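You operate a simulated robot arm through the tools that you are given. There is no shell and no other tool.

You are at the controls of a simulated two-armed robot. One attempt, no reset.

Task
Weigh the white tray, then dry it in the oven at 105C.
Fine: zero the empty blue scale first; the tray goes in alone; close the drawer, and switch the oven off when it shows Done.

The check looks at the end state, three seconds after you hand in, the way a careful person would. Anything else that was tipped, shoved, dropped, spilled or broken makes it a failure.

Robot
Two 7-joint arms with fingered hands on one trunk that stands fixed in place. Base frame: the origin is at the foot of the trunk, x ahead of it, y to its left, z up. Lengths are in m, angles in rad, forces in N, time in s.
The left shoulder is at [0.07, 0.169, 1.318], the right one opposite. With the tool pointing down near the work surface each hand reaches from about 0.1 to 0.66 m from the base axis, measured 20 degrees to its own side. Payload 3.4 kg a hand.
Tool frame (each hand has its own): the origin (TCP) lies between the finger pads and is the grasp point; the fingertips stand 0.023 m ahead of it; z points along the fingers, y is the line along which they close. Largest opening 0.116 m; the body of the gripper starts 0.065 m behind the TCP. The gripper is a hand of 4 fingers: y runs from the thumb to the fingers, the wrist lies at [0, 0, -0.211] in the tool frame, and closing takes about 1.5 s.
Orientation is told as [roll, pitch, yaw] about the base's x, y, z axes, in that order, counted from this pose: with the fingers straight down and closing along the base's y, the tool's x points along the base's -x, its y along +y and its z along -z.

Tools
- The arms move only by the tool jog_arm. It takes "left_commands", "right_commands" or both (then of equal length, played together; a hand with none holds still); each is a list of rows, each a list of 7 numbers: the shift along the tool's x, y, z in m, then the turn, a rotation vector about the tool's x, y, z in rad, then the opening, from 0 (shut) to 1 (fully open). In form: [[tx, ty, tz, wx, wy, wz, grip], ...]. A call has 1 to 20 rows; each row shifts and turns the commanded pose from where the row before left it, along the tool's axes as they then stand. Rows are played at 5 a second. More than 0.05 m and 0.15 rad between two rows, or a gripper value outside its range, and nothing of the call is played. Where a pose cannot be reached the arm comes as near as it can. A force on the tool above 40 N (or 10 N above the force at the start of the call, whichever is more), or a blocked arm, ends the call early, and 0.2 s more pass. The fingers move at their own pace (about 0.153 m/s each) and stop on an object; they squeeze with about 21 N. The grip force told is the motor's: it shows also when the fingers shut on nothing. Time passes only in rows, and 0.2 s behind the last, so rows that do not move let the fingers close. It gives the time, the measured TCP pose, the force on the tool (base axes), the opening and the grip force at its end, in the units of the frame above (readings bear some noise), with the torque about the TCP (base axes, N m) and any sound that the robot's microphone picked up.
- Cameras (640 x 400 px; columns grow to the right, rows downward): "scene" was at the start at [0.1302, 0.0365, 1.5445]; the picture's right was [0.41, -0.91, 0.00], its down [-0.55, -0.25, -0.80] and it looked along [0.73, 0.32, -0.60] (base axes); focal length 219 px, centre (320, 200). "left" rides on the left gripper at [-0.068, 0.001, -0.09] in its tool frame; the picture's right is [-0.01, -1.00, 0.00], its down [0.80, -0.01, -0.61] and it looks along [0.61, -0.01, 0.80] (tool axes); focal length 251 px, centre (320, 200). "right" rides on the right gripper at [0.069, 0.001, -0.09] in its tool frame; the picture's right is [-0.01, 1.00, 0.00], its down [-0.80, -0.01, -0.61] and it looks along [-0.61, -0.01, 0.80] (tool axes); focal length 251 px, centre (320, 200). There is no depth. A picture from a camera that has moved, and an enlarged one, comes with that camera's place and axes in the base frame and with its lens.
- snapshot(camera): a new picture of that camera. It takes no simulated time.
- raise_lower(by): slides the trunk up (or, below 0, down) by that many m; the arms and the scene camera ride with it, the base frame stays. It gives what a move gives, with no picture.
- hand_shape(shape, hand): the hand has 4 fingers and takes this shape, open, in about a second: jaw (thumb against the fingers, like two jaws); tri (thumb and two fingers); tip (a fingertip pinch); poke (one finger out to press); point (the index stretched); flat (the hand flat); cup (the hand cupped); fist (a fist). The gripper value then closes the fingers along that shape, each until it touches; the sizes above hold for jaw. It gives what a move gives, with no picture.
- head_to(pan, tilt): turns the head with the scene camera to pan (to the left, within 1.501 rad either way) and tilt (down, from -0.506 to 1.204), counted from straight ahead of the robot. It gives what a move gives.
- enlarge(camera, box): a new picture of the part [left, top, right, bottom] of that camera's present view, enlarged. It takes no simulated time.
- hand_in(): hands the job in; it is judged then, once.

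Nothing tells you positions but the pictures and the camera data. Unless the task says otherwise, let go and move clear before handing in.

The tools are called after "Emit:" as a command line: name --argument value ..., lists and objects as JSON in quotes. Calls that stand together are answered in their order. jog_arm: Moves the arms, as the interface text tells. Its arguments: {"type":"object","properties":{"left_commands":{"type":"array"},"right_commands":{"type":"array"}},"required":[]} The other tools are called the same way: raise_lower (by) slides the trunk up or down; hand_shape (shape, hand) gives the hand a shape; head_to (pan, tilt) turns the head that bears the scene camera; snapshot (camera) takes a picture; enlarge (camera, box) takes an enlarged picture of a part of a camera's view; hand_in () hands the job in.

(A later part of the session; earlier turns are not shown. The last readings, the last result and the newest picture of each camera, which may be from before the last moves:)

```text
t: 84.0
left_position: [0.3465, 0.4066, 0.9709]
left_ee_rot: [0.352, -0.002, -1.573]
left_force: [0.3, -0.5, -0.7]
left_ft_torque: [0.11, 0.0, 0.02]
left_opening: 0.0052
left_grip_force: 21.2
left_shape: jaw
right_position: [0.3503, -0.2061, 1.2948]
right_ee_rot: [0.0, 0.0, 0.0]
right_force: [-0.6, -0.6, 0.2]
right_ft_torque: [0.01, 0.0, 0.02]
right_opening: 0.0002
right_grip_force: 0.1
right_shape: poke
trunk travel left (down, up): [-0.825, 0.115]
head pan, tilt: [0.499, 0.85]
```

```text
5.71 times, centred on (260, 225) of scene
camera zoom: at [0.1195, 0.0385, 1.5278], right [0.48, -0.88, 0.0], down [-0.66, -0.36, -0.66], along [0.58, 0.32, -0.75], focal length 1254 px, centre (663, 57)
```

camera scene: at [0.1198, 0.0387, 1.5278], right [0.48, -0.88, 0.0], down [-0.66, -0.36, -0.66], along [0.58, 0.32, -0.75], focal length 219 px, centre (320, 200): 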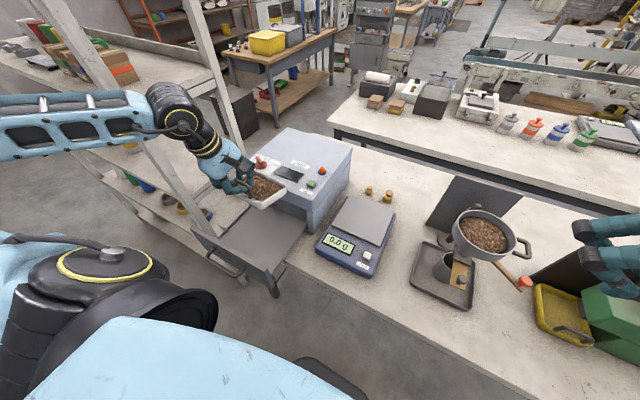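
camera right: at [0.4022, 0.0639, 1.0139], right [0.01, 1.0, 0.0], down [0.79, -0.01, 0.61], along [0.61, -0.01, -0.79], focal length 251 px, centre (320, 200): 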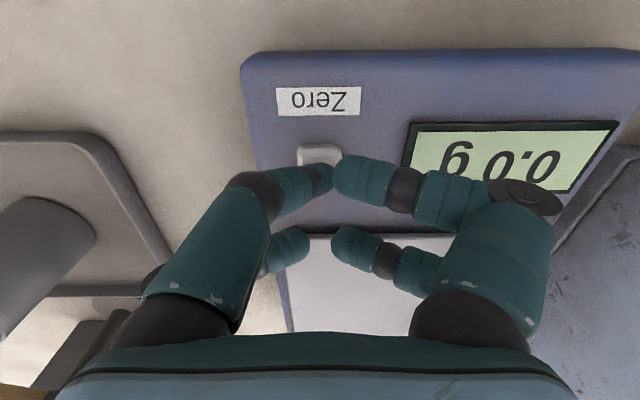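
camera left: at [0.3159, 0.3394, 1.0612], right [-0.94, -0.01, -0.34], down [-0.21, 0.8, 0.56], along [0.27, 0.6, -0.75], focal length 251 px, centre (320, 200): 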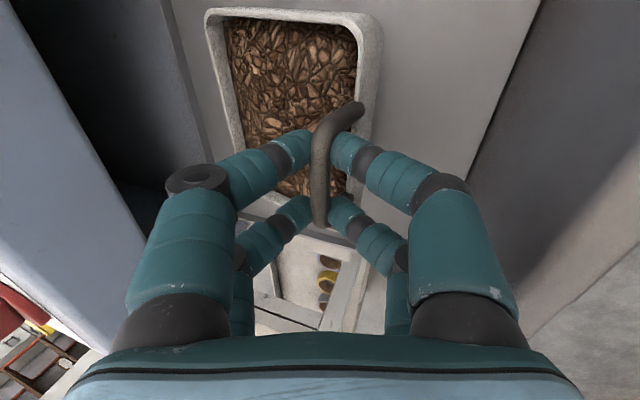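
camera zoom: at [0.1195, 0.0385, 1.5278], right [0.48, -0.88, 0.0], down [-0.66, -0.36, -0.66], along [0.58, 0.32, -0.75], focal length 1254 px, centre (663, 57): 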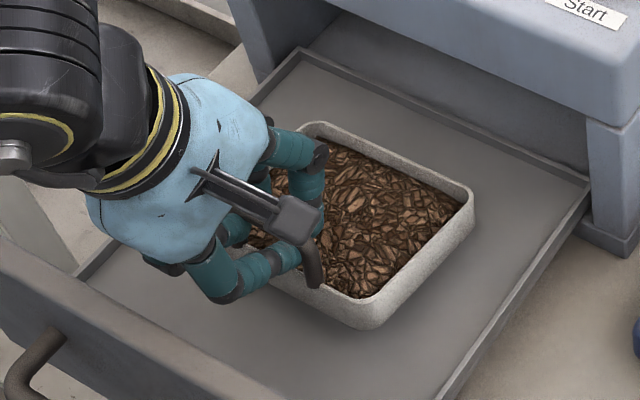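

Emit:
jog_arm --left_commands '[[0, -0.0031, 0.0021, 0, 0, 0, 0], [0, -0.0031, 0.0021, 0, 0, 0, 0], [0, 0, 0, 0, 0, 0, 0], [0, 0, 0, 0, 0, 0, 0]]'

Emit:
enlarge --camera "left" --box '[120, 0, 480, 250]'

Emit:
enlarge --camera "scene" --box '[230, 190, 290, 260]'

```text
t: 85.0
left_position: [0.3431, 0.4045, 0.9652]
left_ee_rot: [0.35, -0.003, -1.572]
left_force: [0.3, 0.6, 0.0]
left_ft_torque: [0.07, 0.0, -0.02]
left_opening: 0.0051
left_grip_force: 21.0
left_shape: jaw
right_position: [0.3505, -0.2048, 1.2949]
right_ee_rot: [0.0, -0.001, 0.0]
right_force: [0.8, 1.4, -0.5]
right_ft_torque: [0.01, 0.01, -0.01]
right_opening: 0.0
right_grip_force: 0.1
right_shape: poke
trunk travel left (down, up): [-0.825, 0.115]
head pan, tilt: [0.499, 0.85]
```

```text
1.60 times, centred on (300, 125) of left
camera zoom: at [0.3115, 0.3395, 1.0493], right [-0.94, -0.01, -0.34], down [-0.21, 0.8, 0.56], along [0.27, 0.6, -0.75], focal length 402 px, centre (352, 320)
```

zoom: 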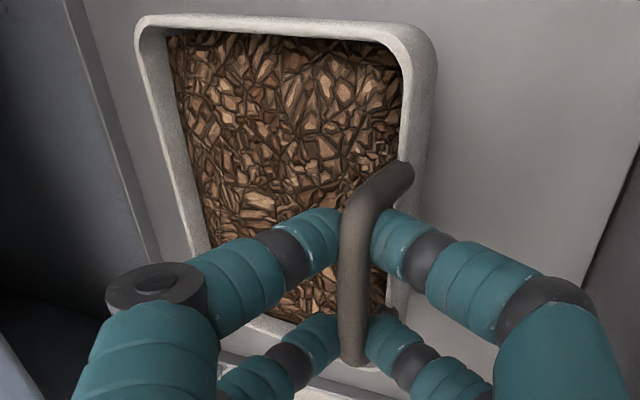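

```text
5.71 times, centred on (260, 225) of scene
camera zoom: at [0.1196, 0.0385, 1.5278], right [0.48, -0.88, 0.0], down [-0.66, -0.36, -0.66], along [0.58, 0.32, -0.75], focal length 1254 px, centre (663, 57)
```

zoom: 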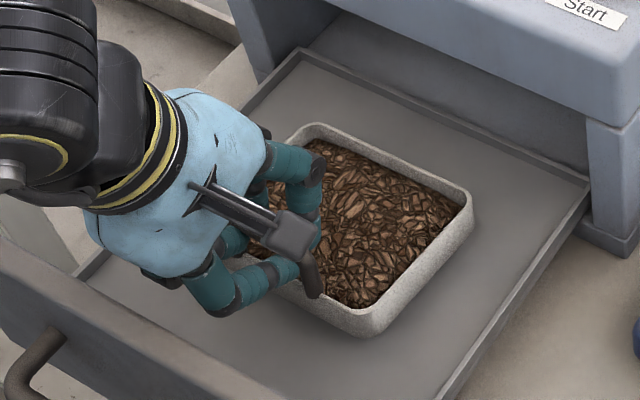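

Emit:
jog_arm --left_commands '[[0, -0.0031, 0.0021, 0, 0, 0, 0], [0, 0, 0, 0, 0, 0, 0], [0, -0.0031, 0.0021, 0, 0, 0, 0], [0, 0, 0, 0, 0, 0, 0], [0, 0, 0, 0, 0, 0, 0]]'

Emit:
enlarge --camera "left" --box '[120, 0, 480, 250]'

Emit:
enlarge --camera "scene" --box '[230, 190, 290, 260]'

```text
t: 86.2
left_position: [0.3388, 0.4054, 0.9589]
left_ee_rot: [0.351, -0.003, -1.573]
left_force: [0.6, 0.6, -1.1]
left_ft_torque: [0.09, -0.08, 0.01]
left_opening: 0.0053
left_grip_force: 20.9
left_shape: jaw
right_position: [0.3512, -0.2049, 1.2954]
right_ee_rot: [-0.002, 0.0, 0.0]
right_force: [-0.1, 0.6, 0.6]
right_ft_torque: [-0.01, 0.0, -0.02]
right_opening: 0.0001
right_grip_force: 0.0
right_shape: poke
trunk travel left (down, up): [-0.825, 0.115]
head pan, tilt: [0.499, 0.85]
```

```text
1.60 times, centred on (300, 125) of left
camera zoom: at [0.3072, 0.3395, 1.0432], right [-0.94, -0.01, -0.34], down [-0.21, 0.8, 0.56], along [0.27, 0.6, -0.75], focal length 402 px, centre (352, 320)
```

zoom: 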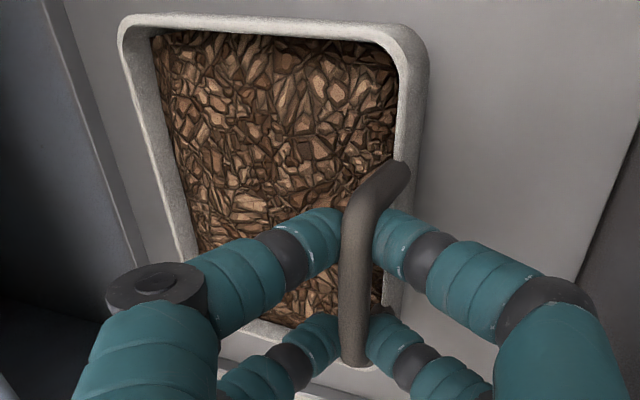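

```text
5.71 times, centred on (260, 225) of scene
camera zoom: at [0.1198, 0.0386, 1.5278], right [0.48, -0.88, 0.0], down [-0.66, -0.36, -0.66], along [0.58, 0.32, -0.75], focal length 1254 px, centre (663, 57)
```

zoom: 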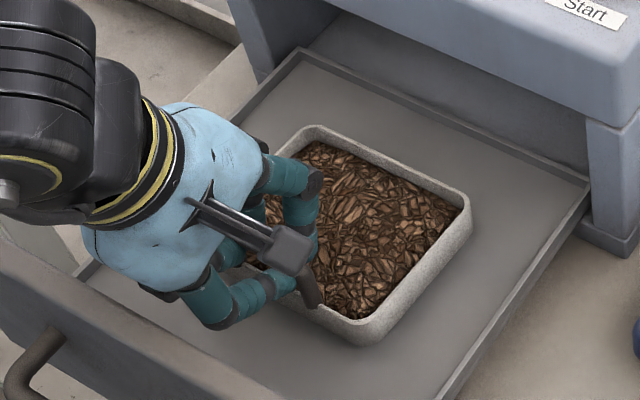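

Emit:
jog_arm --left_commands '[[0, -0.0021, 0.0015, 0, 0, 0, 0], [0, 0, 0, 0, 0, 0, 0], [0, -0.0021, 0.0015, 0, 0, 0, 0], [0, 0, 0, 0, 0, 0, 0], [0, 0, 0, 0, 0, 0, 0]]'

Emit:
enlarge --camera "left" --box '[120, 0, 480, 250]'

Emit:
enlarge --camera "scene" --box '[230, 190, 290, 260]'

```text
t: 87.4
left_position: [0.3353, 0.4062, 0.9544]
left_ee_rot: [0.35, -0.004, -1.573]
left_force: [1.0, -0.2, -1.5]
left_ft_torque: [0.08, -0.08, -0.01]
left_opening: 0.005
left_grip_force: 21.1
left_shape: jaw
right_position: [0.3515, -0.2045, 1.2953]
right_ee_rot: [-0.001, -0.001, 0.0]
right_force: [-0.5, -1.2, -1.0]
right_ft_torque: [-0.01, 0.0, 0.03]
right_opening: 0.0
right_grip_force: 0.1
right_shape: poke
trunk travel left (down, up): [-0.825, 0.115]
head pan, tilt: [0.499, 0.85]
```

```text
1.60 times, centred on (300, 125) of left
camera zoom: at [0.3042, 0.3394, 1.0391], right [-0.94, -0.01, -0.34], down [-0.21, 0.8, 0.56], along [0.27, 0.6, -0.75], focal length 402 px, centre (352, 320)
```

zoom: 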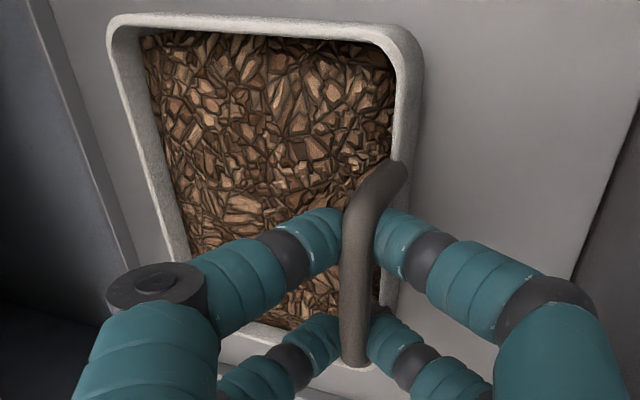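

```text
5.71 times, centred on (260, 225) of scene
camera zoom: at [0.1197, 0.0386, 1.5278], right [0.48, -0.88, 0.0], down [-0.66, -0.36, -0.66], along [0.58, 0.32, -0.75], focal length 1254 px, centre (663, 57)
```

zoom: 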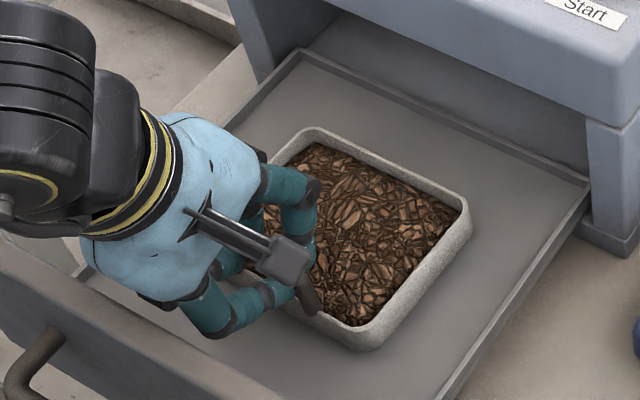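

Emit:
jog_arm --left_commands '[[0, -0.0014, 0.001, 0, 0, 0, 0], [0, 0, 0, 0, 0, 0, 0], [0, -0.0007, 0.001, 0, 0, 0, 0], [0, 0, 0, 0, 0, 0, 0], [0, 0, 0, 0, 0, 0, 0]]'

Emit:
enlarge --camera "left" --box '[120, 0, 480, 250]'

```text
t: 88.6
left_position: [0.3343, 0.4047, 0.9517]
left_ee_rot: [0.35, -0.003, -1.573]
left_force: [0.8, -0.4, 0.3]
left_ft_torque: [0.16, -0.08, -0.03]
left_opening: 0.0048
left_grip_force: 21.0
left_shape: jaw
right_position: [0.3511, -0.2055, 1.2945]
right_ee_rot: [0.0, 0.002, 0.0]
right_force: [-0.5, 0.1, -0.6]
right_ft_torque: [-0.02, 0.03, -0.01]
right_opening: 0.0002
right_grip_force: 0.1
right_shape: poke
trunk travel left (down, up): [-0.825, 0.115]
head pan, tilt: [0.499, 0.85]
```

```text
1.60 times, centred on (300, 125) of left
camera zoom: at [0.3028, 0.3394, 1.0368], right [-0.94, -0.01, -0.34], down [-0.21, 0.8, 0.56], along [0.27, 0.6, -0.75], focal length 402 px, centre (352, 320)
```

zoom: 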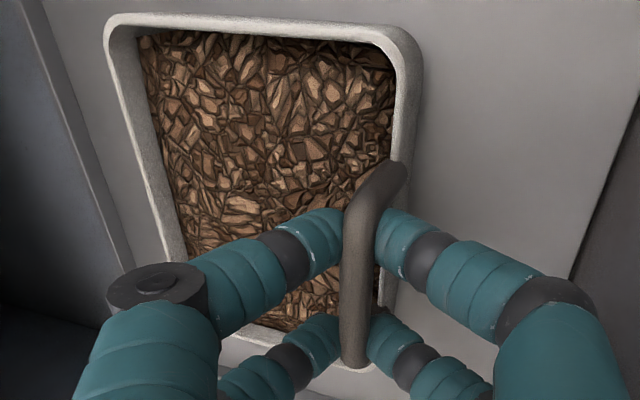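

Emit:
jog_arm --left_commands '[[0, 0, 0, 0, 0, 0, 0.12], [0, 0, 0, 0, 0, 0, 0.25], [0, 0, 0, 0, 0, 0, 0.36], [0, 0, 0, 0, 0, 0, 0.36], [0, 0, 0, 0, 0, 0, 0.36]]'

Emit:
snapshot --camera "left"

Emit:
enlarge --camera "scene" --box '[215, 180, 305, 270]'

```text
t: 89.8
left_position: [0.3328, 0.4054, 0.9519]
left_ee_rot: [0.352, -0.004, -1.573]
left_force: [1.2, -0.1, -0.3]
left_ft_torque: [0.03, 0.02, -0.02]
left_opening: 0.0412
left_grip_force: 0.1
left_shape: jaw
right_position: [0.3519, -0.2046, 1.2947]
right_ee_rot: [0.0, 0.0, 0.001]
right_force: [-1.0, -0.1, -0.7]
right_ft_torque: [0.0, 0.0, -0.02]
right_opening: 0.0001
right_grip_force: 0.1
right_shape: poke
trunk travel left (down, up): [-0.825, 0.115]
head pan, tilt: [0.499, 0.85]
```

```text
taken
camera left: at [0.303, 0.3396, 1.0366], right [-0.94, -0.01, -0.34], down [-0.21, 0.8, 0.56], along [0.27, 0.6, -0.75], focal length 251 px, centre (320, 200)
```

left: 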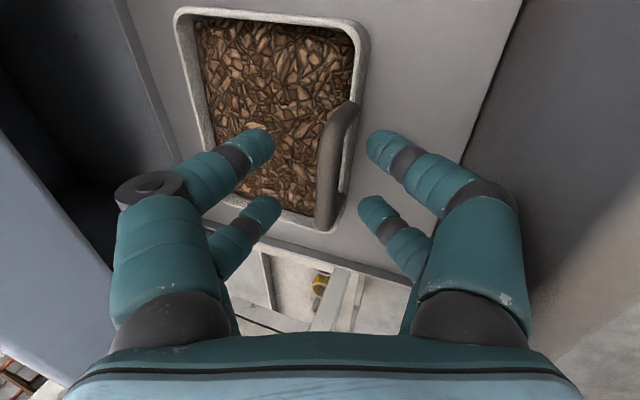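

```text
4.44 times, centred on (260, 225) of scene
camera zoom: at [0.1199, 0.0385, 1.5278], right [0.48, -0.88, 0.0], down [-0.66, -0.36, -0.66], along [0.58, 0.32, -0.75], focal length 975 px, centre (587, 89)
```

zoom: 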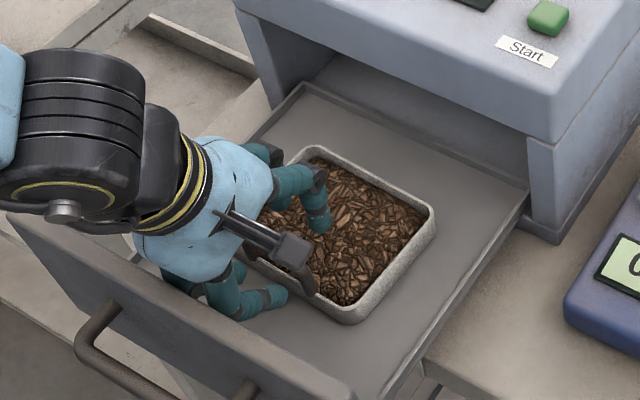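

The tray stands flat in the drawer, alone. I'll back the hand out along its fingers and then up, keeping clear of the handle and the drawer front.

Emit:
jog_arm --left_commands '[[0, 0, -0.012, 0, 0, 0, 0.42], [0, 0, -0.015, 0, 0, 0, 0.42], [0, 0, -0.015, 0, 0, 0, 0.42], [0, 0.005, -0.02, 0, 0, 0, 0.42], [0, 0.01, -0.028, 0, 0, 0, 0.42], [0, 0.01, -0.028, 0, 0, 0, 0.42], [0, 0.01, -0.028, 0, 0, 0, 0.42], [0, 0.014, -0.04, 0, 0, 0, 0.42], [0, 0.014, -0.04, 0, 0, 0, 0.42], [0, 0, 0, 0, 0, 0, 0.42]]'

Emit:
snapshot --camera "scene"

Emit:
snapshot --camera "left"

```text
t: 92.0
left_position: [0.3152, 0.4061, 1.1844]
left_ee_rot: [0.351, -0.003, -1.572]
left_force: [-0.3, 0.9, 0.2]
left_ft_torque: [0.0, 0.0, 0.01]
left_opening: 0.0482
left_grip_force: 0.1
left_shape: jaw
right_position: [0.3504, -0.2046, 1.2941]
right_ee_rot: [0.0, 0.001, 0.0]
right_force: [-0.5, 0.7, 0.8]
right_ft_torque: [0.0, 0.02, 0.0]
right_opening: 0.0002
right_grip_force: 0.1
right_shape: poke
trunk travel left (down, up): [-0.825, 0.115]
head pan, tilt: [0.499, 0.85]
```

```text
taken
camera scene: at [0.1193, 0.0387, 1.5279], right [0.48, -0.88, 0.0], down [-0.66, -0.36, -0.66], along [0.58, 0.32, -0.75], focal length 219 px, centre (320, 200)
```

scene: 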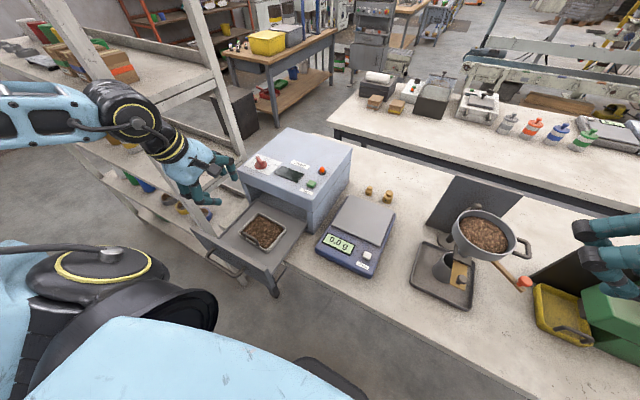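

```text
taken
camera left: at [0.2838, 0.3402, 1.2703], right [-0.94, -0.01, -0.34], down [-0.21, 0.8, 0.56], along [0.27, 0.6, -0.75], focal length 251 px, centre (320, 200)
```

left: 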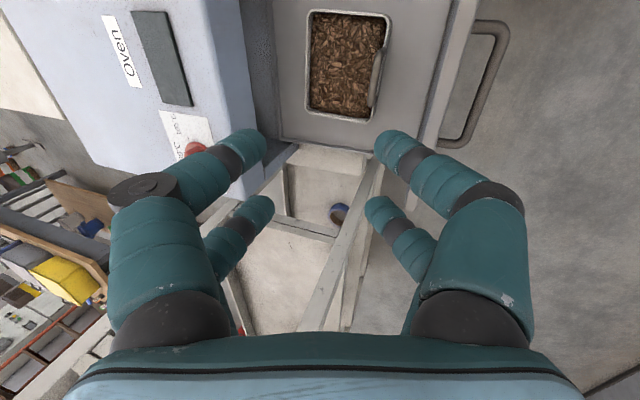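

The tray lies alone in the drawer and the hand is clear. Next comes pushing the drawer shut, so I need a close look at its front panel and handle.

Emit:
enlarge --camera "scene" --box '[180, 200, 300, 300]'

Emit:
enlarge --camera "left" --box '[260, 0, 540, 180]'

```text
4.00 times, centred on (240, 250) of scene
camera zoom: at [0.1193, 0.0387, 1.5279], right [0.48, -0.88, 0.0], down [-0.66, -0.36, -0.66], along [0.58, 0.32, -0.75], focal length 878 px, centre (640, 0)
```

zoom: 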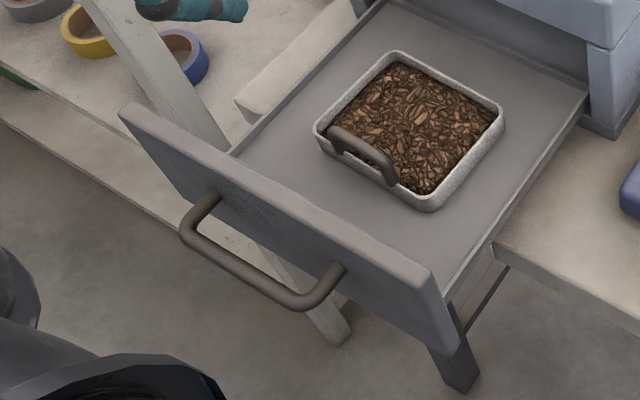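

```text
2.22 times, centred on (400, 90) of left
camera zoom: at [0.2838, 0.3402, 1.2703], right [-0.94, -0.01, -0.34], down [-0.21, 0.8, 0.56], along [0.27, 0.6, -0.75], focal length 559 px, centre (142, 444)
```

zoom: 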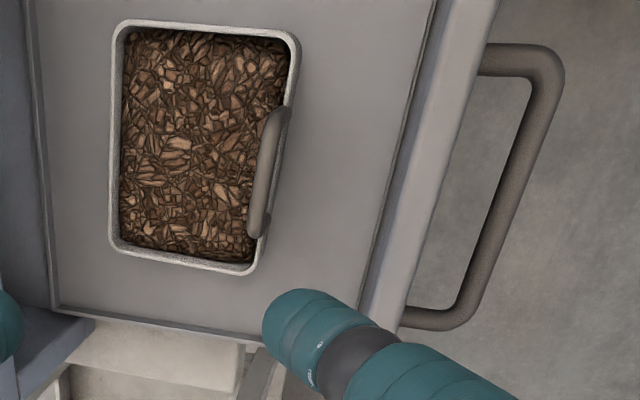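

The drawer front's outer face is near x=0.249, with its pull bar near (0.215, 0.40, 0.945). I'll close the fingers and bring them down behind (robot side of) the bar to push it.

Emit:
jog_arm --left_commands '[[0, -0.0181, 0.0141, 0, 0, 0, 0], [0, -0.0181, 0.0141, 0, 0, 0, 0], [0, -0.0181, 0.0141, 0, 0, 0, 0], [0, -0.0181, 0.0141, 0, 0, 0, 0], [0, -0.0181, 0.0141, 0, 0, 0, 0], [0, -0.0181, 0.0141, 0, 0, 0, 0], [0, -0.0181, 0.0141, 0, 0, 0, 0], [0, 0, 0, 0, 0, 0, 0]]'

Emit:
snapshot --camera "left"

Emit:
snapshot --camera "scene"

```text
t: 93.8
left_position: [0.2495, 0.4308, 1.0467]
left_ee_rot: [0.351, -0.005, -1.571]
left_force: [0.8, -0.2, -0.4]
left_ft_torque: [0.0, 0.02, -0.01]
left_opening: 0.0
left_grip_force: 20.6
left_shape: jaw
left hand out of reach, approached as far as the arm can: row 2, 3, 4, 5, 6
right_position: [0.3503, -0.2057, 1.2953]
right_ee_rot: [0.0, 0.0, -0.001]
right_force: [0.4, 0.0, 0.2]
right_ft_torque: [0.0, 0.02, -0.01]
right_opening: 0.0
right_grip_force: 0.0
right_shape: poke
trunk travel left (down, up): [-0.825, 0.115]
head pan, tilt: [0.499, 0.85]
```

```text
taken
camera left: at [0.2181, 0.3656, 1.1326], right [-0.94, -0.01, -0.34], down [-0.21, 0.8, 0.56], along [0.27, 0.6, -0.75], focal length 251 px, centre (320, 200)
```

left: 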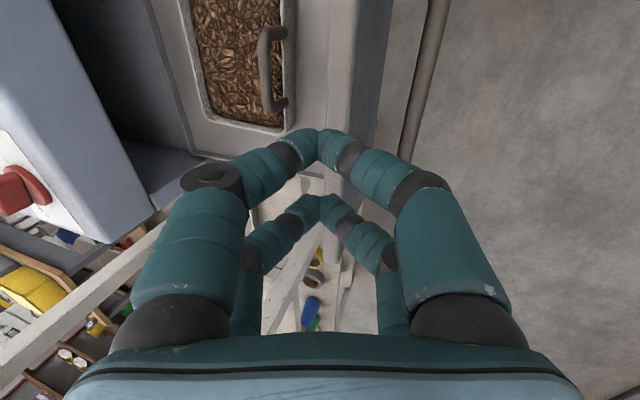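

```text
taken
camera scene: at [0.1194, 0.0384, 1.5278], right [0.48, -0.88, 0.0], down [-0.66, -0.36, -0.66], along [0.58, 0.32, -0.75], focal length 219 px, centre (320, 200)
```

scene: 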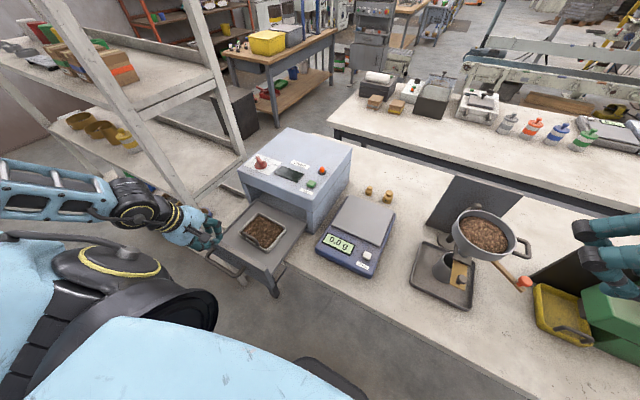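

The arm can't fold that close with the hand leaning, so it drifted in y. I'll raise the trunk 0.1 m for more room and set the hand upright before going behind the bar.

Emit:
raise_lower --by 0.1

Emit:
jog_arm --left_commands '[[0, 0, 0, 0.117, 0, 0, 0], [0, 0, 0, 0.117, 0, 0, 0], [0, 0, 0, 0.117, 0, 0, 0], [0, 0, 0, 0, 0, 0, 0]]'

Emit:
jog_arm --left_commands '[[-0.009, -0.016, 0, 0, 0, 0, 0], [-0.009, -0.016, 0, 0, 0, 0, 0], [-0.009, -0.016, 0, 0, 0, 0, 0], [0, -0.016, 0, 0, 0, 0, 0], [0, -0.016, 0, 0, 0, 0, 0], [0, 0, 0, 0, 0, 0, 0]]'

Emit:
snapshot --camera "left"

Emit:
snapshot --camera "scene"

```text
t: 95.1
left_position: [0.2497, 0.4307, 1.1468]
left_ee_rot: [0.35, -0.005, -1.572]
left_force: [-0.9, -0.4, -0.4]
left_ft_torque: [-0.01, 0.0, 0.0]
left_opening: 0.0
left_grip_force: 21.1
left_shape: jaw
right_position: [0.3506, -0.206, 1.3947]
right_ee_rot: [-0.001, 0.0, 0.001]
right_force: [-0.1, -0.1, -0.6]
right_ft_torque: [0.0, -0.01, -0.01]
right_opening: 0.0
right_grip_force: 0.0
right_shape: poke
trunk travel left (down, up): [-0.925, 0.015]
head pan, tilt: [0.499, 0.85]
```

```text
t: 96.1
left_position: [0.2487, 0.4324, 1.1478]
left_ee_rot: [-0.003, -0.005, -1.574]
left_force: [0.2, -0.2, 0.2]
left_ft_torque: [0.0, -0.05, 0.0]
left_opening: 0.0
left_grip_force: 20.7
left_shape: jaw
right_position: [0.3504, -0.2057, 1.3945]
right_ee_rot: [0.001, 0.0, -0.002]
right_force: [-0.4, -0.4, -0.4]
right_ft_torque: [0.02, 0.02, 0.01]
right_opening: 0.0003
right_grip_force: 0.2
right_shape: poke
trunk travel left (down, up): [-0.925, 0.015]
head pan, tilt: [0.499, 0.85]
```

```text
t: 97.5
left_position: [0.1865, 0.4278, 1.1394]
left_ee_rot: [-0.003, -0.006, -1.575]
left_force: [0.0, -0.1, 0.2]
left_ft_torque: [0.01, -0.03, 0.0]
left_opening: 0.0002
left_grip_force: 21.0
left_shape: jaw
left hand out of reach, approached as far as the arm can: row 3, 4, 5
right_position: [0.3519, -0.205, 1.3951]
right_ee_rot: [-0.001, 0.0, -0.001]
right_force: [0.5, 0.8, 0.1]
right_ft_torque: [0.01, 0.02, 0.03]
right_opening: 0.0
right_grip_force: 0.0
right_shape: poke
trunk travel left (down, up): [-0.925, 0.015]
head pan, tilt: [0.499, 0.85]
```

```text
taken
camera left: at [0.1853, 0.3623, 1.2299], right [-1.0, -0.01, 0.0], down [0.0, 0.8, 0.6], along [-0.01, 0.6, -0.8], focal length 251 px, centre (320, 200)
```

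left: 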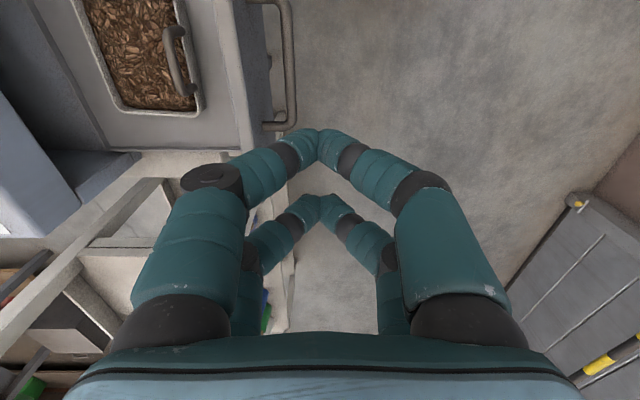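

```text
taken
camera scene: at [0.1196, 0.0382, 1.6278], right [0.48, -0.88, 0.0], down [-0.66, -0.36, -0.66], along [0.58, 0.32, -0.75], focal length 219 px, centre (320, 200)
```

scene: 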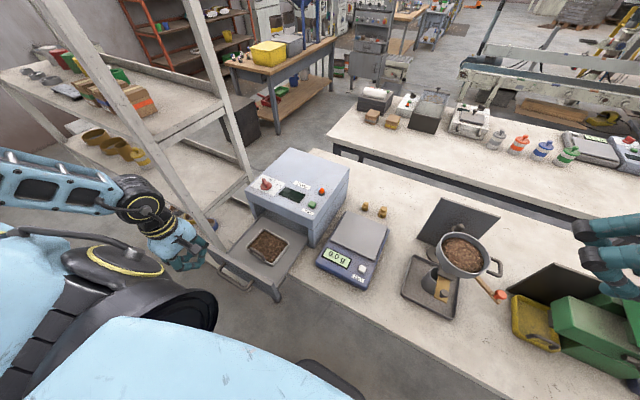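

Emit:
jog_arm --left_commands '[[0, 0, 0.03, 0, 0, 0, 0], [0, 0, 0.03, 0, 0, 0, 0], [0, 0, 0.03, 0, 0, 0, 0], [0, 0, 0.025, 0, 0, 0, 0], [-0.01, -0.006, 0, 0, 0, 0, 0], [-0.01, -0.006, 0, 0, 0, 0, 0], [0, 0, 0, 0, 0, 0, 0]]'

Emit:
snapshot --camera "left"

Emit:
enlarge --camera "scene" --box '[140, 190, 300, 310]'

```text
t: 99.1
left_position: [0.1739, 0.4073, 1.0249]
left_ee_rot: [-0.003, -0.005, -1.573]
left_force: [1.4, -0.7, 0.3]
left_ft_torque: [0.0, 0.02, -0.04]
left_opening: 0.0
left_grip_force: 20.9
left_shape: jaw
right_position: [0.3515, -0.2048, 1.3947]
right_ee_rot: [0.0, 0.001, 0.0]
right_force: [-0.1, 0.5, -0.2]
right_ft_torque: [0.0, 0.0, -0.02]
right_opening: 0.0002
right_grip_force: 0.0
right_shape: poke
trunk travel left (down, up): [-0.925, 0.015]
head pan, tilt: [0.499, 0.85]
```

```text
taken
camera left: at [0.1739, 0.3418, 1.1148], right [-1.0, -0.01, 0.0], down [-0.01, 0.8, 0.6], along [-0.01, 0.6, -0.8], focal length 251 px, centre (320, 200)
```

left: 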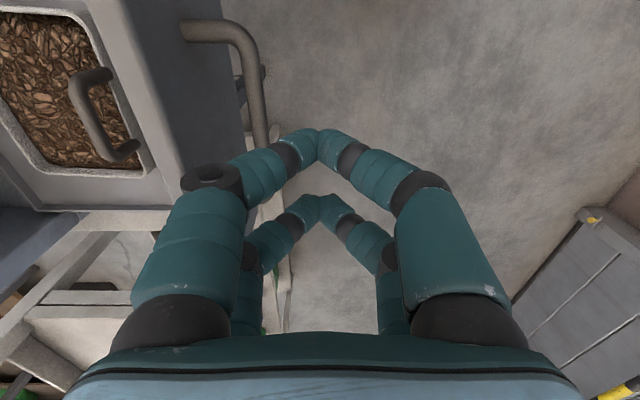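

```text
3.33 times, centred on (220, 250) of scene
camera zoom: at [0.1197, 0.0389, 1.6278], right [0.48, -0.88, 0.0], down [-0.66, -0.36, -0.66], along [0.58, 0.32, -0.75], focal length 732 px, centre (653, 33)
```

zoom: 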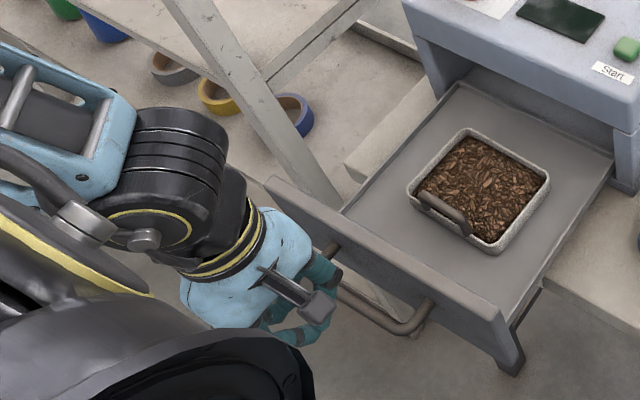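

Emit:
jog_arm --left_commands '[[0, 0, 0.025, 0, 0, 0, 0], [0, 0, 0.025, 0, 0, 0, 0], [0, 0, 0.02, 0, 0, 0, 0], [0, 0, 0, 0, 0, 0, 0]]'

Emit:
snapshot --camera "left"

Emit:
enlarge --camera "scene" --box '[140, 190, 300, 310]'

```text
t: 100.1
left_position: [0.1727, 0.4065, 0.9544]
left_ee_rot: [-0.003, -0.006, -1.572]
left_force: [0.2, -0.2, -1.1]
left_ft_torque: [-0.02, 0.0, 0.0]
left_opening: 0.0001
left_grip_force: 21.3
left_shape: jaw
right_position: [0.3508, -0.2055, 1.3947]
right_ee_rot: [-0.001, 0.0, 0.0]
right_force: [0.9, 0.3, -0.1]
right_ft_torque: [0.03, 0.01, 0.0]
right_opening: 0.0
right_grip_force: 0.0
right_shape: poke
trunk travel left (down, up): [-0.925, 0.015]
head pan, tilt: [0.499, 0.85]
```

```text
taken
camera left: at [0.1726, 0.3408, 1.0443], right [-1.0, -0.01, 0.0], down [-0.01, 0.8, 0.6], along [-0.01, 0.6, -0.8], focal length 251 px, centre (320, 200)
```

left: 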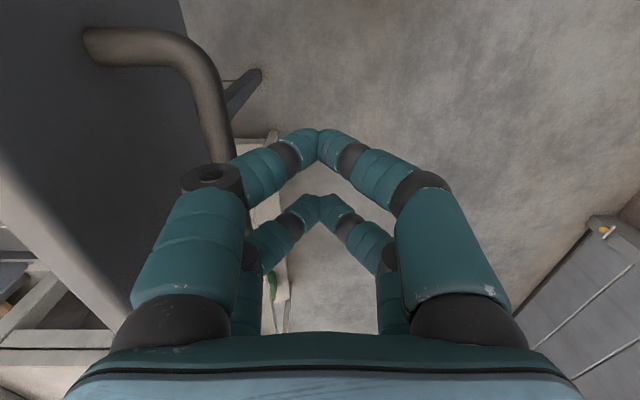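

```text
3.33 times, centred on (220, 250) of scene
camera zoom: at [0.1193, 0.0381, 1.6279], right [0.48, -0.88, 0.0], down [-0.66, -0.36, -0.66], along [0.58, 0.32, -0.75], focal length 732 px, centre (653, 33)
```

zoom: 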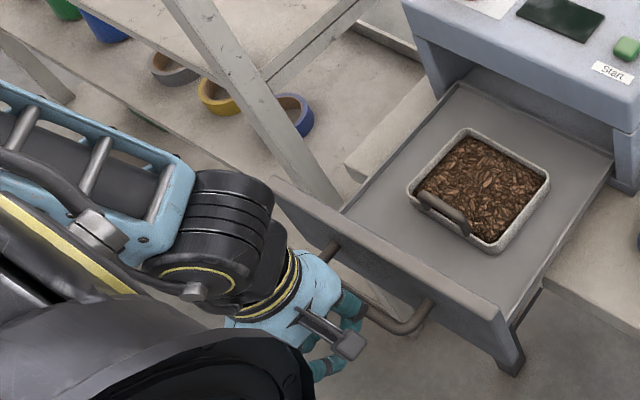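

The fingertips are behind the pull bar. I'll lean the wrist back so the finger backs stand more upright against it, then push forward a little.

Emit:
jog_arm --left_commands '[[0, 0, 0, -0.1, 0, 0, 0], [0, 0, 0, -0.1, 0, 0, 0], [0, 0, 0, -0.1, 0, 0, 0], [0, 0, 0, -0.05, 0, 0, 0], [0, 0, 0, 0, 0, 0, 0]]'

Emit:
snapshot --camera "left"

Emit:
enlarge --camera "scene" --box '[140, 190, 300, 310]'

```text
t: 101.3
left_position: [0.1731, 0.434, 0.9686]
left_ee_rot: [0.293, 0.03, -1.574]
left_force: [0.4, -0.3, 0.3]
left_ft_torque: [-0.02, -0.01, 0.01]
left_opening: 0.0
left_grip_force: 21.3
left_shape: jaw
left hand out of reach, approached as far as the arm can: row 2, 3, 4
right_position: [0.3523, -0.2048, 1.3949]
right_ee_rot: [0.0, -0.001, 0.0]
right_force: [-0.2, -0.1, -0.1]
right_ft_torque: [0.02, 0.03, 0.04]
right_opening: 0.0
right_grip_force: 0.0
right_shape: poke
trunk travel left (down, up): [-0.925, 0.015]
head pan, tilt: [0.499, 0.85]
```

```text
taken
camera left: at [0.1452, 0.3647, 1.0519], right [-0.96, 0.0, -0.29], down [-0.18, 0.78, 0.6], along [0.23, 0.63, -0.74], focal length 251 px, centre (320, 200)
```

left: 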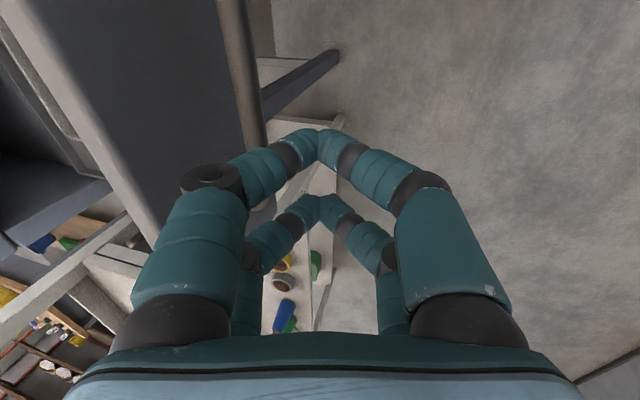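

```text
3.33 times, centred on (220, 250) of scene
camera zoom: at [0.1205, 0.0382, 1.6277], right [0.48, -0.88, 0.0], down [-0.66, -0.36, -0.66], along [0.58, 0.32, -0.75], focal length 732 px, centre (653, 33)
```

zoom: 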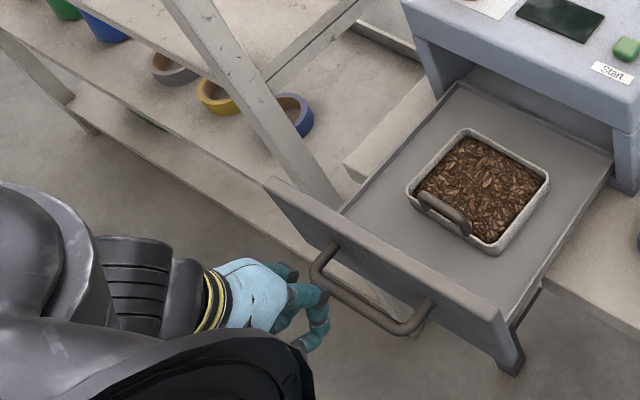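

Emit:
jog_arm --left_commands '[[-0.012, 0.0005, 0.007, 0, 0, 0, 0], [-0.012, 0.0005, 0.007, 0, 0, 0, 0], [0, 0, 0, 0, 0, 0, 0]]'

Emit:
snapshot --camera "left"

Emit:
snapshot --camera "scene"

```text
t: 102.1
left_position: [0.1776, 0.4142, 0.9602]
left_ee_rot: [0.292, 0.025, -1.575]
left_force: [1.2, 0.3, 0.0]
left_ft_torque: [-0.02, -0.03, -0.02]
left_opening: 0.0
left_grip_force: 21.0
left_shape: jaw
left hand out of reach, approached as far as the arm can: row 2
right_position: [0.3518, -0.204, 1.3934]
right_ee_rot: [-0.001, 0.0, 0.001]
right_force: [0.5, 0.4, 0.9]
right_ft_torque: [-0.01, 0.01, -0.02]
right_opening: 0.0001
right_grip_force: 0.1
right_shape: poke
trunk travel left (down, up): [-0.925, 0.015]
head pan, tilt: [0.499, 0.85]
```

```text
taken
camera left: at [0.1523, 0.3461, 1.0445], right [-0.96, 0.0, -0.29], down [-0.18, 0.78, 0.6], along [0.23, 0.63, -0.75], focal length 251 px, centre (320, 200)
```

left: 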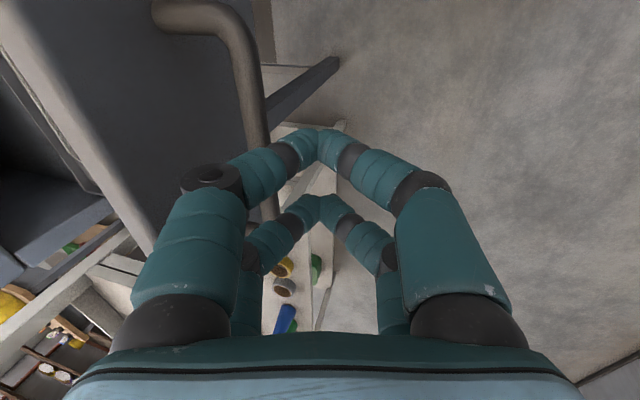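

```text
taken
camera scene: at [0.1201, 0.0386, 1.6278], right [0.48, -0.88, 0.0], down [-0.66, -0.36, -0.66], along [0.58, 0.32, -0.75], focal length 219 px, centre (320, 200)
```

scene: 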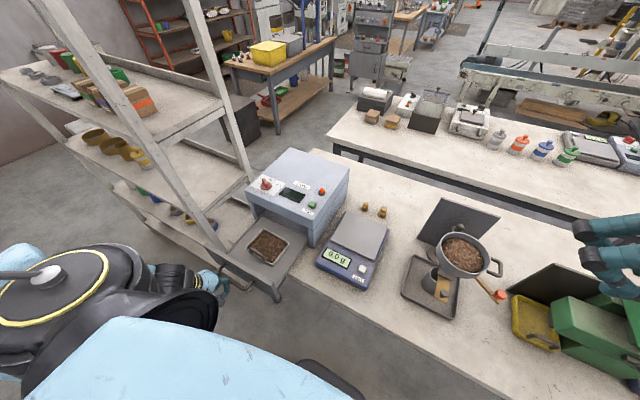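

Emit:
jog_arm --left_commands '[[0, 0.0067, 0.005, 0, 0, 0, 0], [0, 0.0077, 0.0023, 0, 0, 0, 0], [0, 0.0077, 0.0023, 0, 0, 0, 0], [0, 0.0077, 0.0023, 0, 0, 0, 0], [0, 0, 0, 0, 0, 0, 0]]'

Emit:
snapshot --camera "left"

Emit:
enlarge --camera "scene" --box '[140, 190, 300, 310]'

```text
t: 103.3
left_position: [0.2108, 0.4142, 0.9569]
left_ee_rot: [0.294, 0.03, -1.573]
left_force: [-0.2, -0.3, -0.2]
left_ft_torque: [-0.02, -0.02, -0.02]
left_opening: 0.0
left_grip_force: 20.8
left_shape: jaw
right_position: [0.3504, -0.2049, 1.395]
right_ee_rot: [0.001, -0.001, 0.001]
right_force: [-0.4, 0.0, -0.5]
right_ft_torque: [-0.03, -0.02, -0.01]
right_opening: 0.0
right_grip_force: 0.0
right_shape: poke
trunk travel left (down, up): [-0.925, 0.015]
head pan, tilt: [0.499, 0.85]
```

```text
taken
camera left: at [0.1839, 0.346, 1.042], right [-0.96, 0.0, -0.29], down [-0.18, 0.78, 0.6], along [0.23, 0.63, -0.74], focal length 251 px, centre (320, 200)
```

left: 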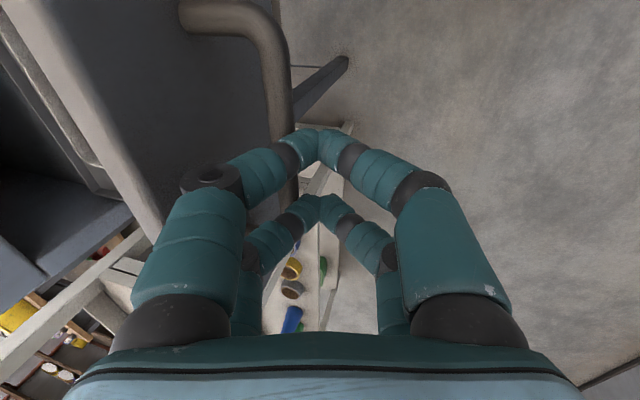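

```text
3.33 times, centred on (220, 250) of scene
camera zoom: at [0.1193, 0.0383, 1.6278], right [0.48, -0.88, 0.0], down [-0.66, -0.36, -0.66], along [0.58, 0.32, -0.75], focal length 732 px, centre (653, 33)
```

zoom: 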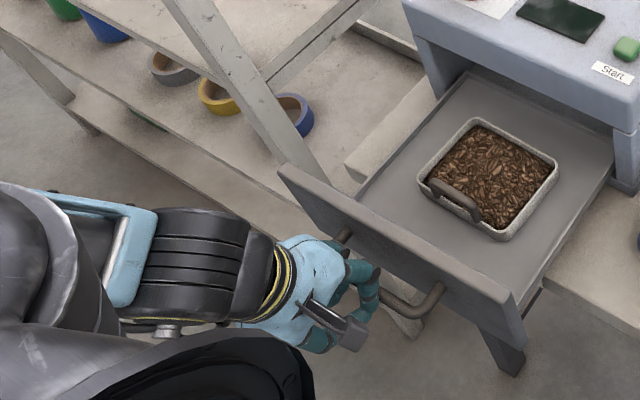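

The drawer is sliding in with the push, carrying the tray along steadily. I'll continue the push gently.

Emit:
jog_arm --left_commands '[[0, 0.0077, 0.0023, 0, 0, 0, 0], [0, 0.0096, 0.0029, 0, 0, 0, 0], [0, 0.0096, 0.0029, 0, 0, 0, 0], [0, 0.0096, 0.0029, 0, 0, 0, 0], [0, 0.0096, 0.0029, 0, 0, 0, 0], [0, 0.0096, 0.0029, 0, 0, 0, 0], [0, 0.0096, 0.0029, 0, 0, 0, 0], [0, 0.0096, 0.0029, 0, 0, 0, 0], [0, 0.0096, 0.0029, 0, 0, 0, 0], [0, 0.0077, 0.0023, 0, 0, 0, 0], [0, 0, 0, 0, 0, 0, 0]]'

Emit:
snapshot --camera "left"

Emit:
snapshot --camera "scene"

```text
t: 105.7
left_position: [0.3074, 0.4144, 0.9591]
left_ee_rot: [0.295, 0.031, -1.574]
left_force: [-0.3, -0.4, -0.8]
left_ft_torque: [0.01, 0.0, 0.0]
left_opening: 0.0001
left_grip_force: 21.3
left_shape: jaw
right_position: [0.3492, -0.2054, 1.3958]
right_ee_rot: [0.0, 0.002, -0.001]
right_force: [0.1, 0.3, 0.7]
right_ft_torque: [-0.04, -0.03, -0.04]
right_opening: 0.0
right_grip_force: 0.3
right_shape: poke
trunk travel left (down, up): [-0.925, 0.015]
head pan, tilt: [0.499, 0.85]
```

```text
taken
camera left: at [0.2801, 0.3452, 1.0425], right [-0.96, 0.0, -0.29], down [-0.18, 0.78, 0.6], along [0.23, 0.63, -0.74], focal length 251 px, centre (320, 200)
```

left: 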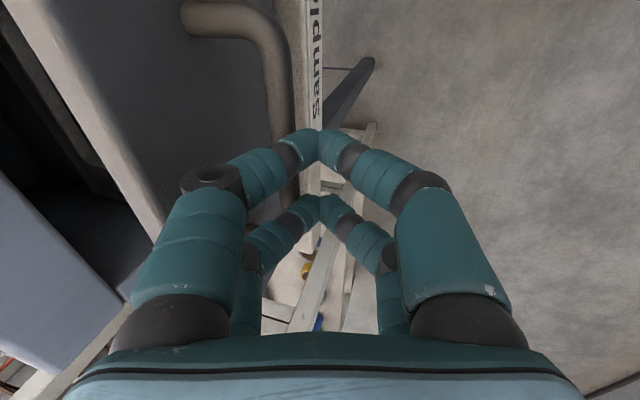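

```text
taken
camera scene: at [0.1192, 0.0384, 1.6279], right [0.48, -0.88, 0.0], down [-0.66, -0.36, -0.66], along [0.58, 0.32, -0.75], focal length 219 px, centre (320, 200)
```

scene: 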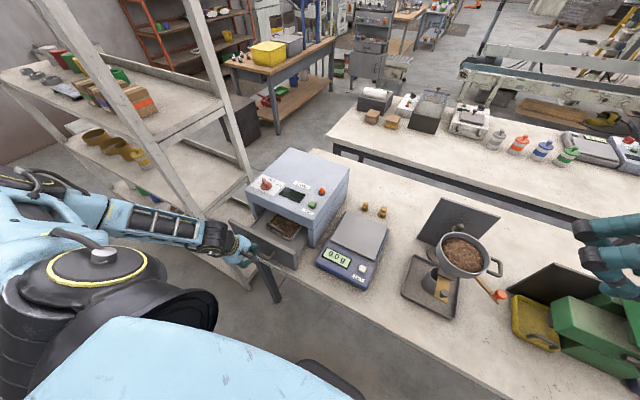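

Emit:
jog_arm --left_commands '[[0, 0.0077, 0.0023, 0, 0, 0, 0], [0, 0.0096, 0.0031, 0, 0, 0, 0], [0, 0.0096, 0.0031, 0, 0, 0, 0], [0, 0.0096, 0.0031, 0, 0, 0, 0], [0, 0.0096, 0.0031, 0, 0, 0, 0], [0, 0.0096, 0.0031, 0, 0, 0, 0], [0, 0.0096, 0.0031, 0, 0, 0, 0], [0, 0.0077, 0.0025, 0, 0, 0, 0], [0, 0.0057, 0.0018, 0, 0, 0, 0], [0, 0, 0, 0, 0, 0, 0]]'

Emit:
snapshot --camera "left"

Emit:
enlarge --camera "scene" --box '[200, 140, 360, 300]'

```text
t: 107.9
left_position: [0.3894, 0.4135, 0.9569]
left_ee_rot: [0.295, 0.03, -1.574]
left_force: [-0.1, 0.6, 0.4]
left_ft_torque: [-0.05, 0.02, -0.03]
left_opening: 0.0
left_grip_force: 21.4
left_shape: jaw
right_position: [0.3506, -0.2054, 1.3944]
right_ee_rot: [0.0, 0.0, 0.0]
right_force: [0.0, 0.3, 1.0]
right_ft_torque: [-0.02, 0.0, 0.02]
right_opening: 0.0
right_grip_force: 0.1
right_shape: poke
trunk travel left (down, up): [-0.925, 0.015]
head pan, tilt: [0.499, 0.85]
```

```text
taken
camera left: at [0.3633, 0.3452, 1.0412], right [-0.96, 0.0, -0.29], down [-0.18, 0.78, 0.6], along [0.23, 0.63, -0.74], focal length 251 px, centre (320, 200)
```

left: 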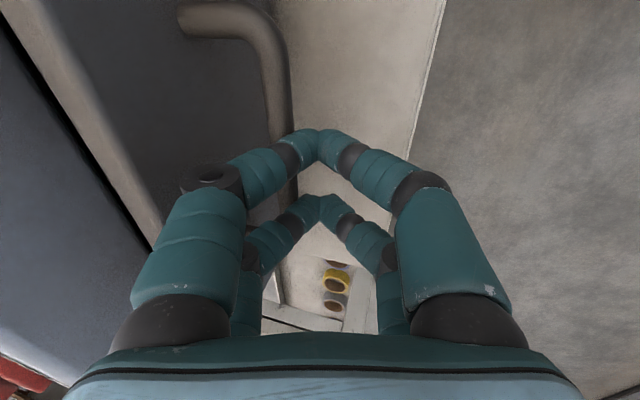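

```text
2.50 times, centred on (280, 220) of scene
camera zoom: at [0.1192, 0.0384, 1.6279], right [0.48, -0.88, 0.0], down [-0.66, -0.36, -0.66], along [0.58, 0.32, -0.75], focal length 549 px, centre (420, 150)
```

zoom: 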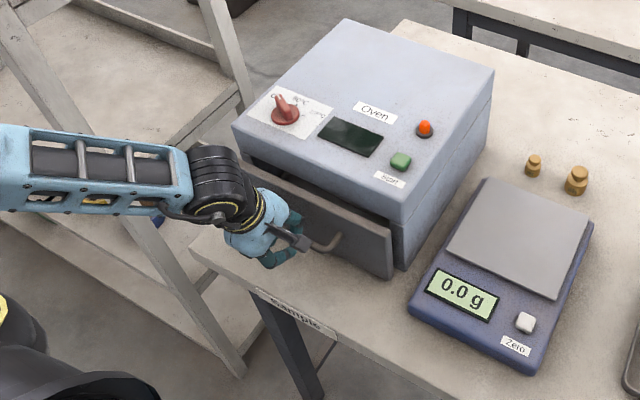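

Emit:
jog_arm --left_commands '[[0, 0.0057, 0.0018, 0, 0, 0, 0], [0, 0.0057, 0.0018, 0, 0, 0, 0], [0, 0.0057, 0.0018, 0, 0, 0, 0], [0, 0, 0, 0, 0, 0, 0]]'

Emit:
snapshot --camera "left"

Emit:
enlarge --camera "scene" --box '[200, 140, 360, 300]'

```text
t: 108.9
left_position: [0.4052, 0.414, 0.9571]
left_ee_rot: [0.295, 0.028, -1.575]
left_force: [-9.7, 1.2, 2.8]
left_ft_torque: [-0.02, 0.08, -0.04]
left_opening: 0.0001
left_grip_force: 20.9
left_shape: jaw
right_position: [0.3478, -0.2053, 1.3957]
right_ee_rot: [-0.001, -0.003, 0.001]
right_force: [-0.9, 0.4, 0.9]
right_ft_torque: [-0.01, -0.03, 0.01]
right_opening: 0.0
right_grip_force: 0.1
right_shape: poke
trunk travel left (down, up): [-0.925, 0.015]
head pan, tilt: [0.499, 0.85]
```

```text
taken
camera left: at [0.3786, 0.3448, 1.0416], right [-0.96, 0.0, -0.29], down [-0.18, 0.78, 0.6], along [0.23, 0.63, -0.74], focal length 251 px, centre (320, 200)
```

left: 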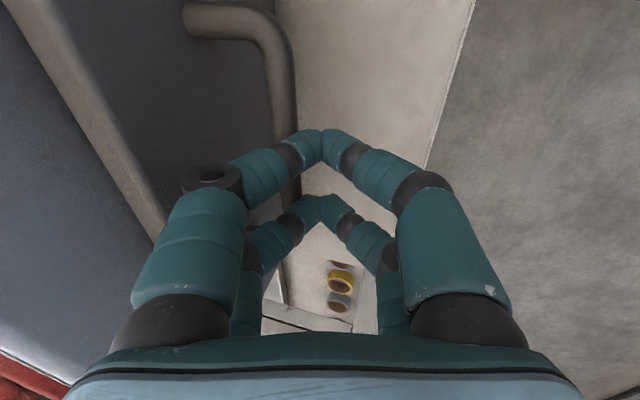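

```text
2.50 times, centred on (280, 220) of scene
camera zoom: at [0.1162, 0.0381, 1.6282], right [0.48, -0.88, 0.0], down [-0.66, -0.36, -0.66], along [0.58, 0.32, -0.75], focal length 549 px, centre (420, 150)
```

zoom: 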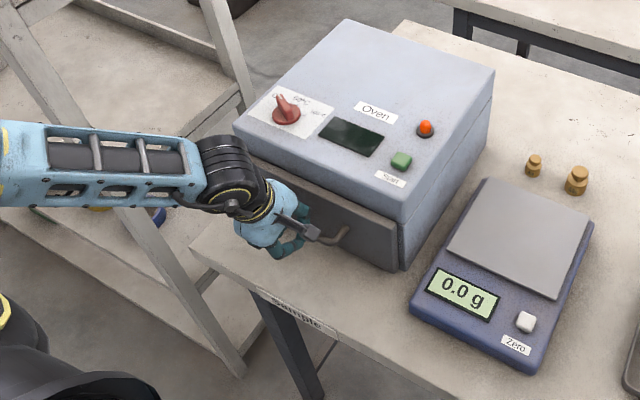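

The drawer stopped with 10 N of resistance and its front is flush with the oven. I'll back the hand off, go up, and bring the trunk back down.

Emit:
jog_arm --left_commands '[[0, -0.0192, -0.0058, 0, 0, 0, 0], [0, -0.0287, -0.0087, 0, 0, 0, 0], [0, 0.0087, -0.0287, 0, 0, 0, 0.3], [0, 0.0087, -0.0287, 0, 0, 0, 0.3], [0, 0.0087, -0.0287, 0, 0, 0, 0.3], [0, 0.0087, -0.0287, 0, 0, 0, 0.3], [0, 0.0087, -0.0287, 0, 0, 0, 0.3], [0, 0.0087, -0.0287, 0, 0, 0, 0.3], [0, 0.0087, -0.0287, 0, 0, 0, 0.3], [0, 0.0087, -0.0287, 0, 0, 0, 0.3], [0, 0, 0, 0, 0, 0, 0.3]]'

Emit:
snapshot --camera "scene"

Emit:
enlarge --camera "scene" --box '[200, 140, 360, 300]'

```text
t: 111.3
left_position: [0.3583, 0.4079, 1.1962]
left_ee_rot: [0.295, 0.028, -1.574]
left_force: [0.2, -0.5, 1.0]
left_ft_torque: [0.0, 0.03, -0.05]
left_opening: 0.0345
left_grip_force: 0.0
left_shape: jaw
right_position: [0.3509, -0.205, 1.3956]
right_ee_rot: [0.001, 0.0, -0.001]
right_force: [0.9, 0.0, -0.1]
right_ft_torque: [-0.01, -0.01, -0.01]
right_opening: 0.0
right_grip_force: 0.1
right_shape: poke
trunk travel left (down, up): [-0.925, 0.015]
head pan, tilt: [0.499, 0.85]
```

```text
taken
camera scene: at [0.1197, 0.0387, 1.6278], right [0.48, -0.88, 0.0], down [-0.66, -0.36, -0.66], along [0.58, 0.32, -0.75], focal length 219 px, centre (320, 200)
```

scene: 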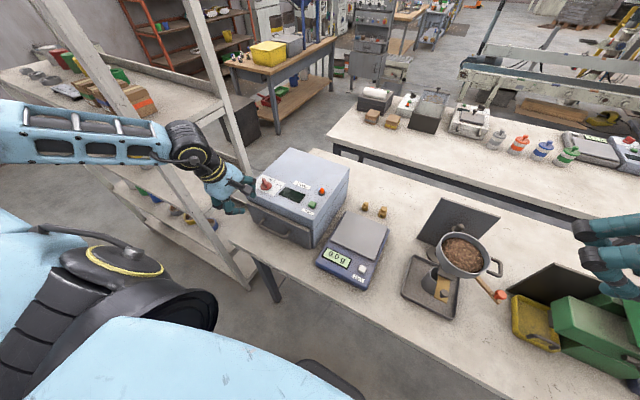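

```text
2.50 times, centred on (280, 220) of scene
camera zoom: at [0.1197, 0.0387, 1.6278], right [0.48, -0.88, 0.0], down [-0.66, -0.36, -0.66], along [0.58, 0.32, -0.75], focal length 549 px, centre (420, 150)
```

zoom: 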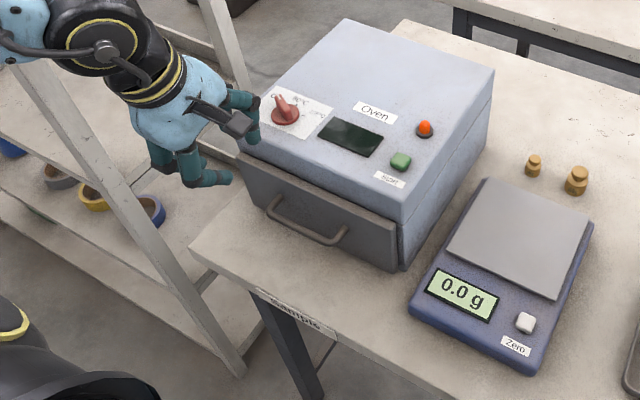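

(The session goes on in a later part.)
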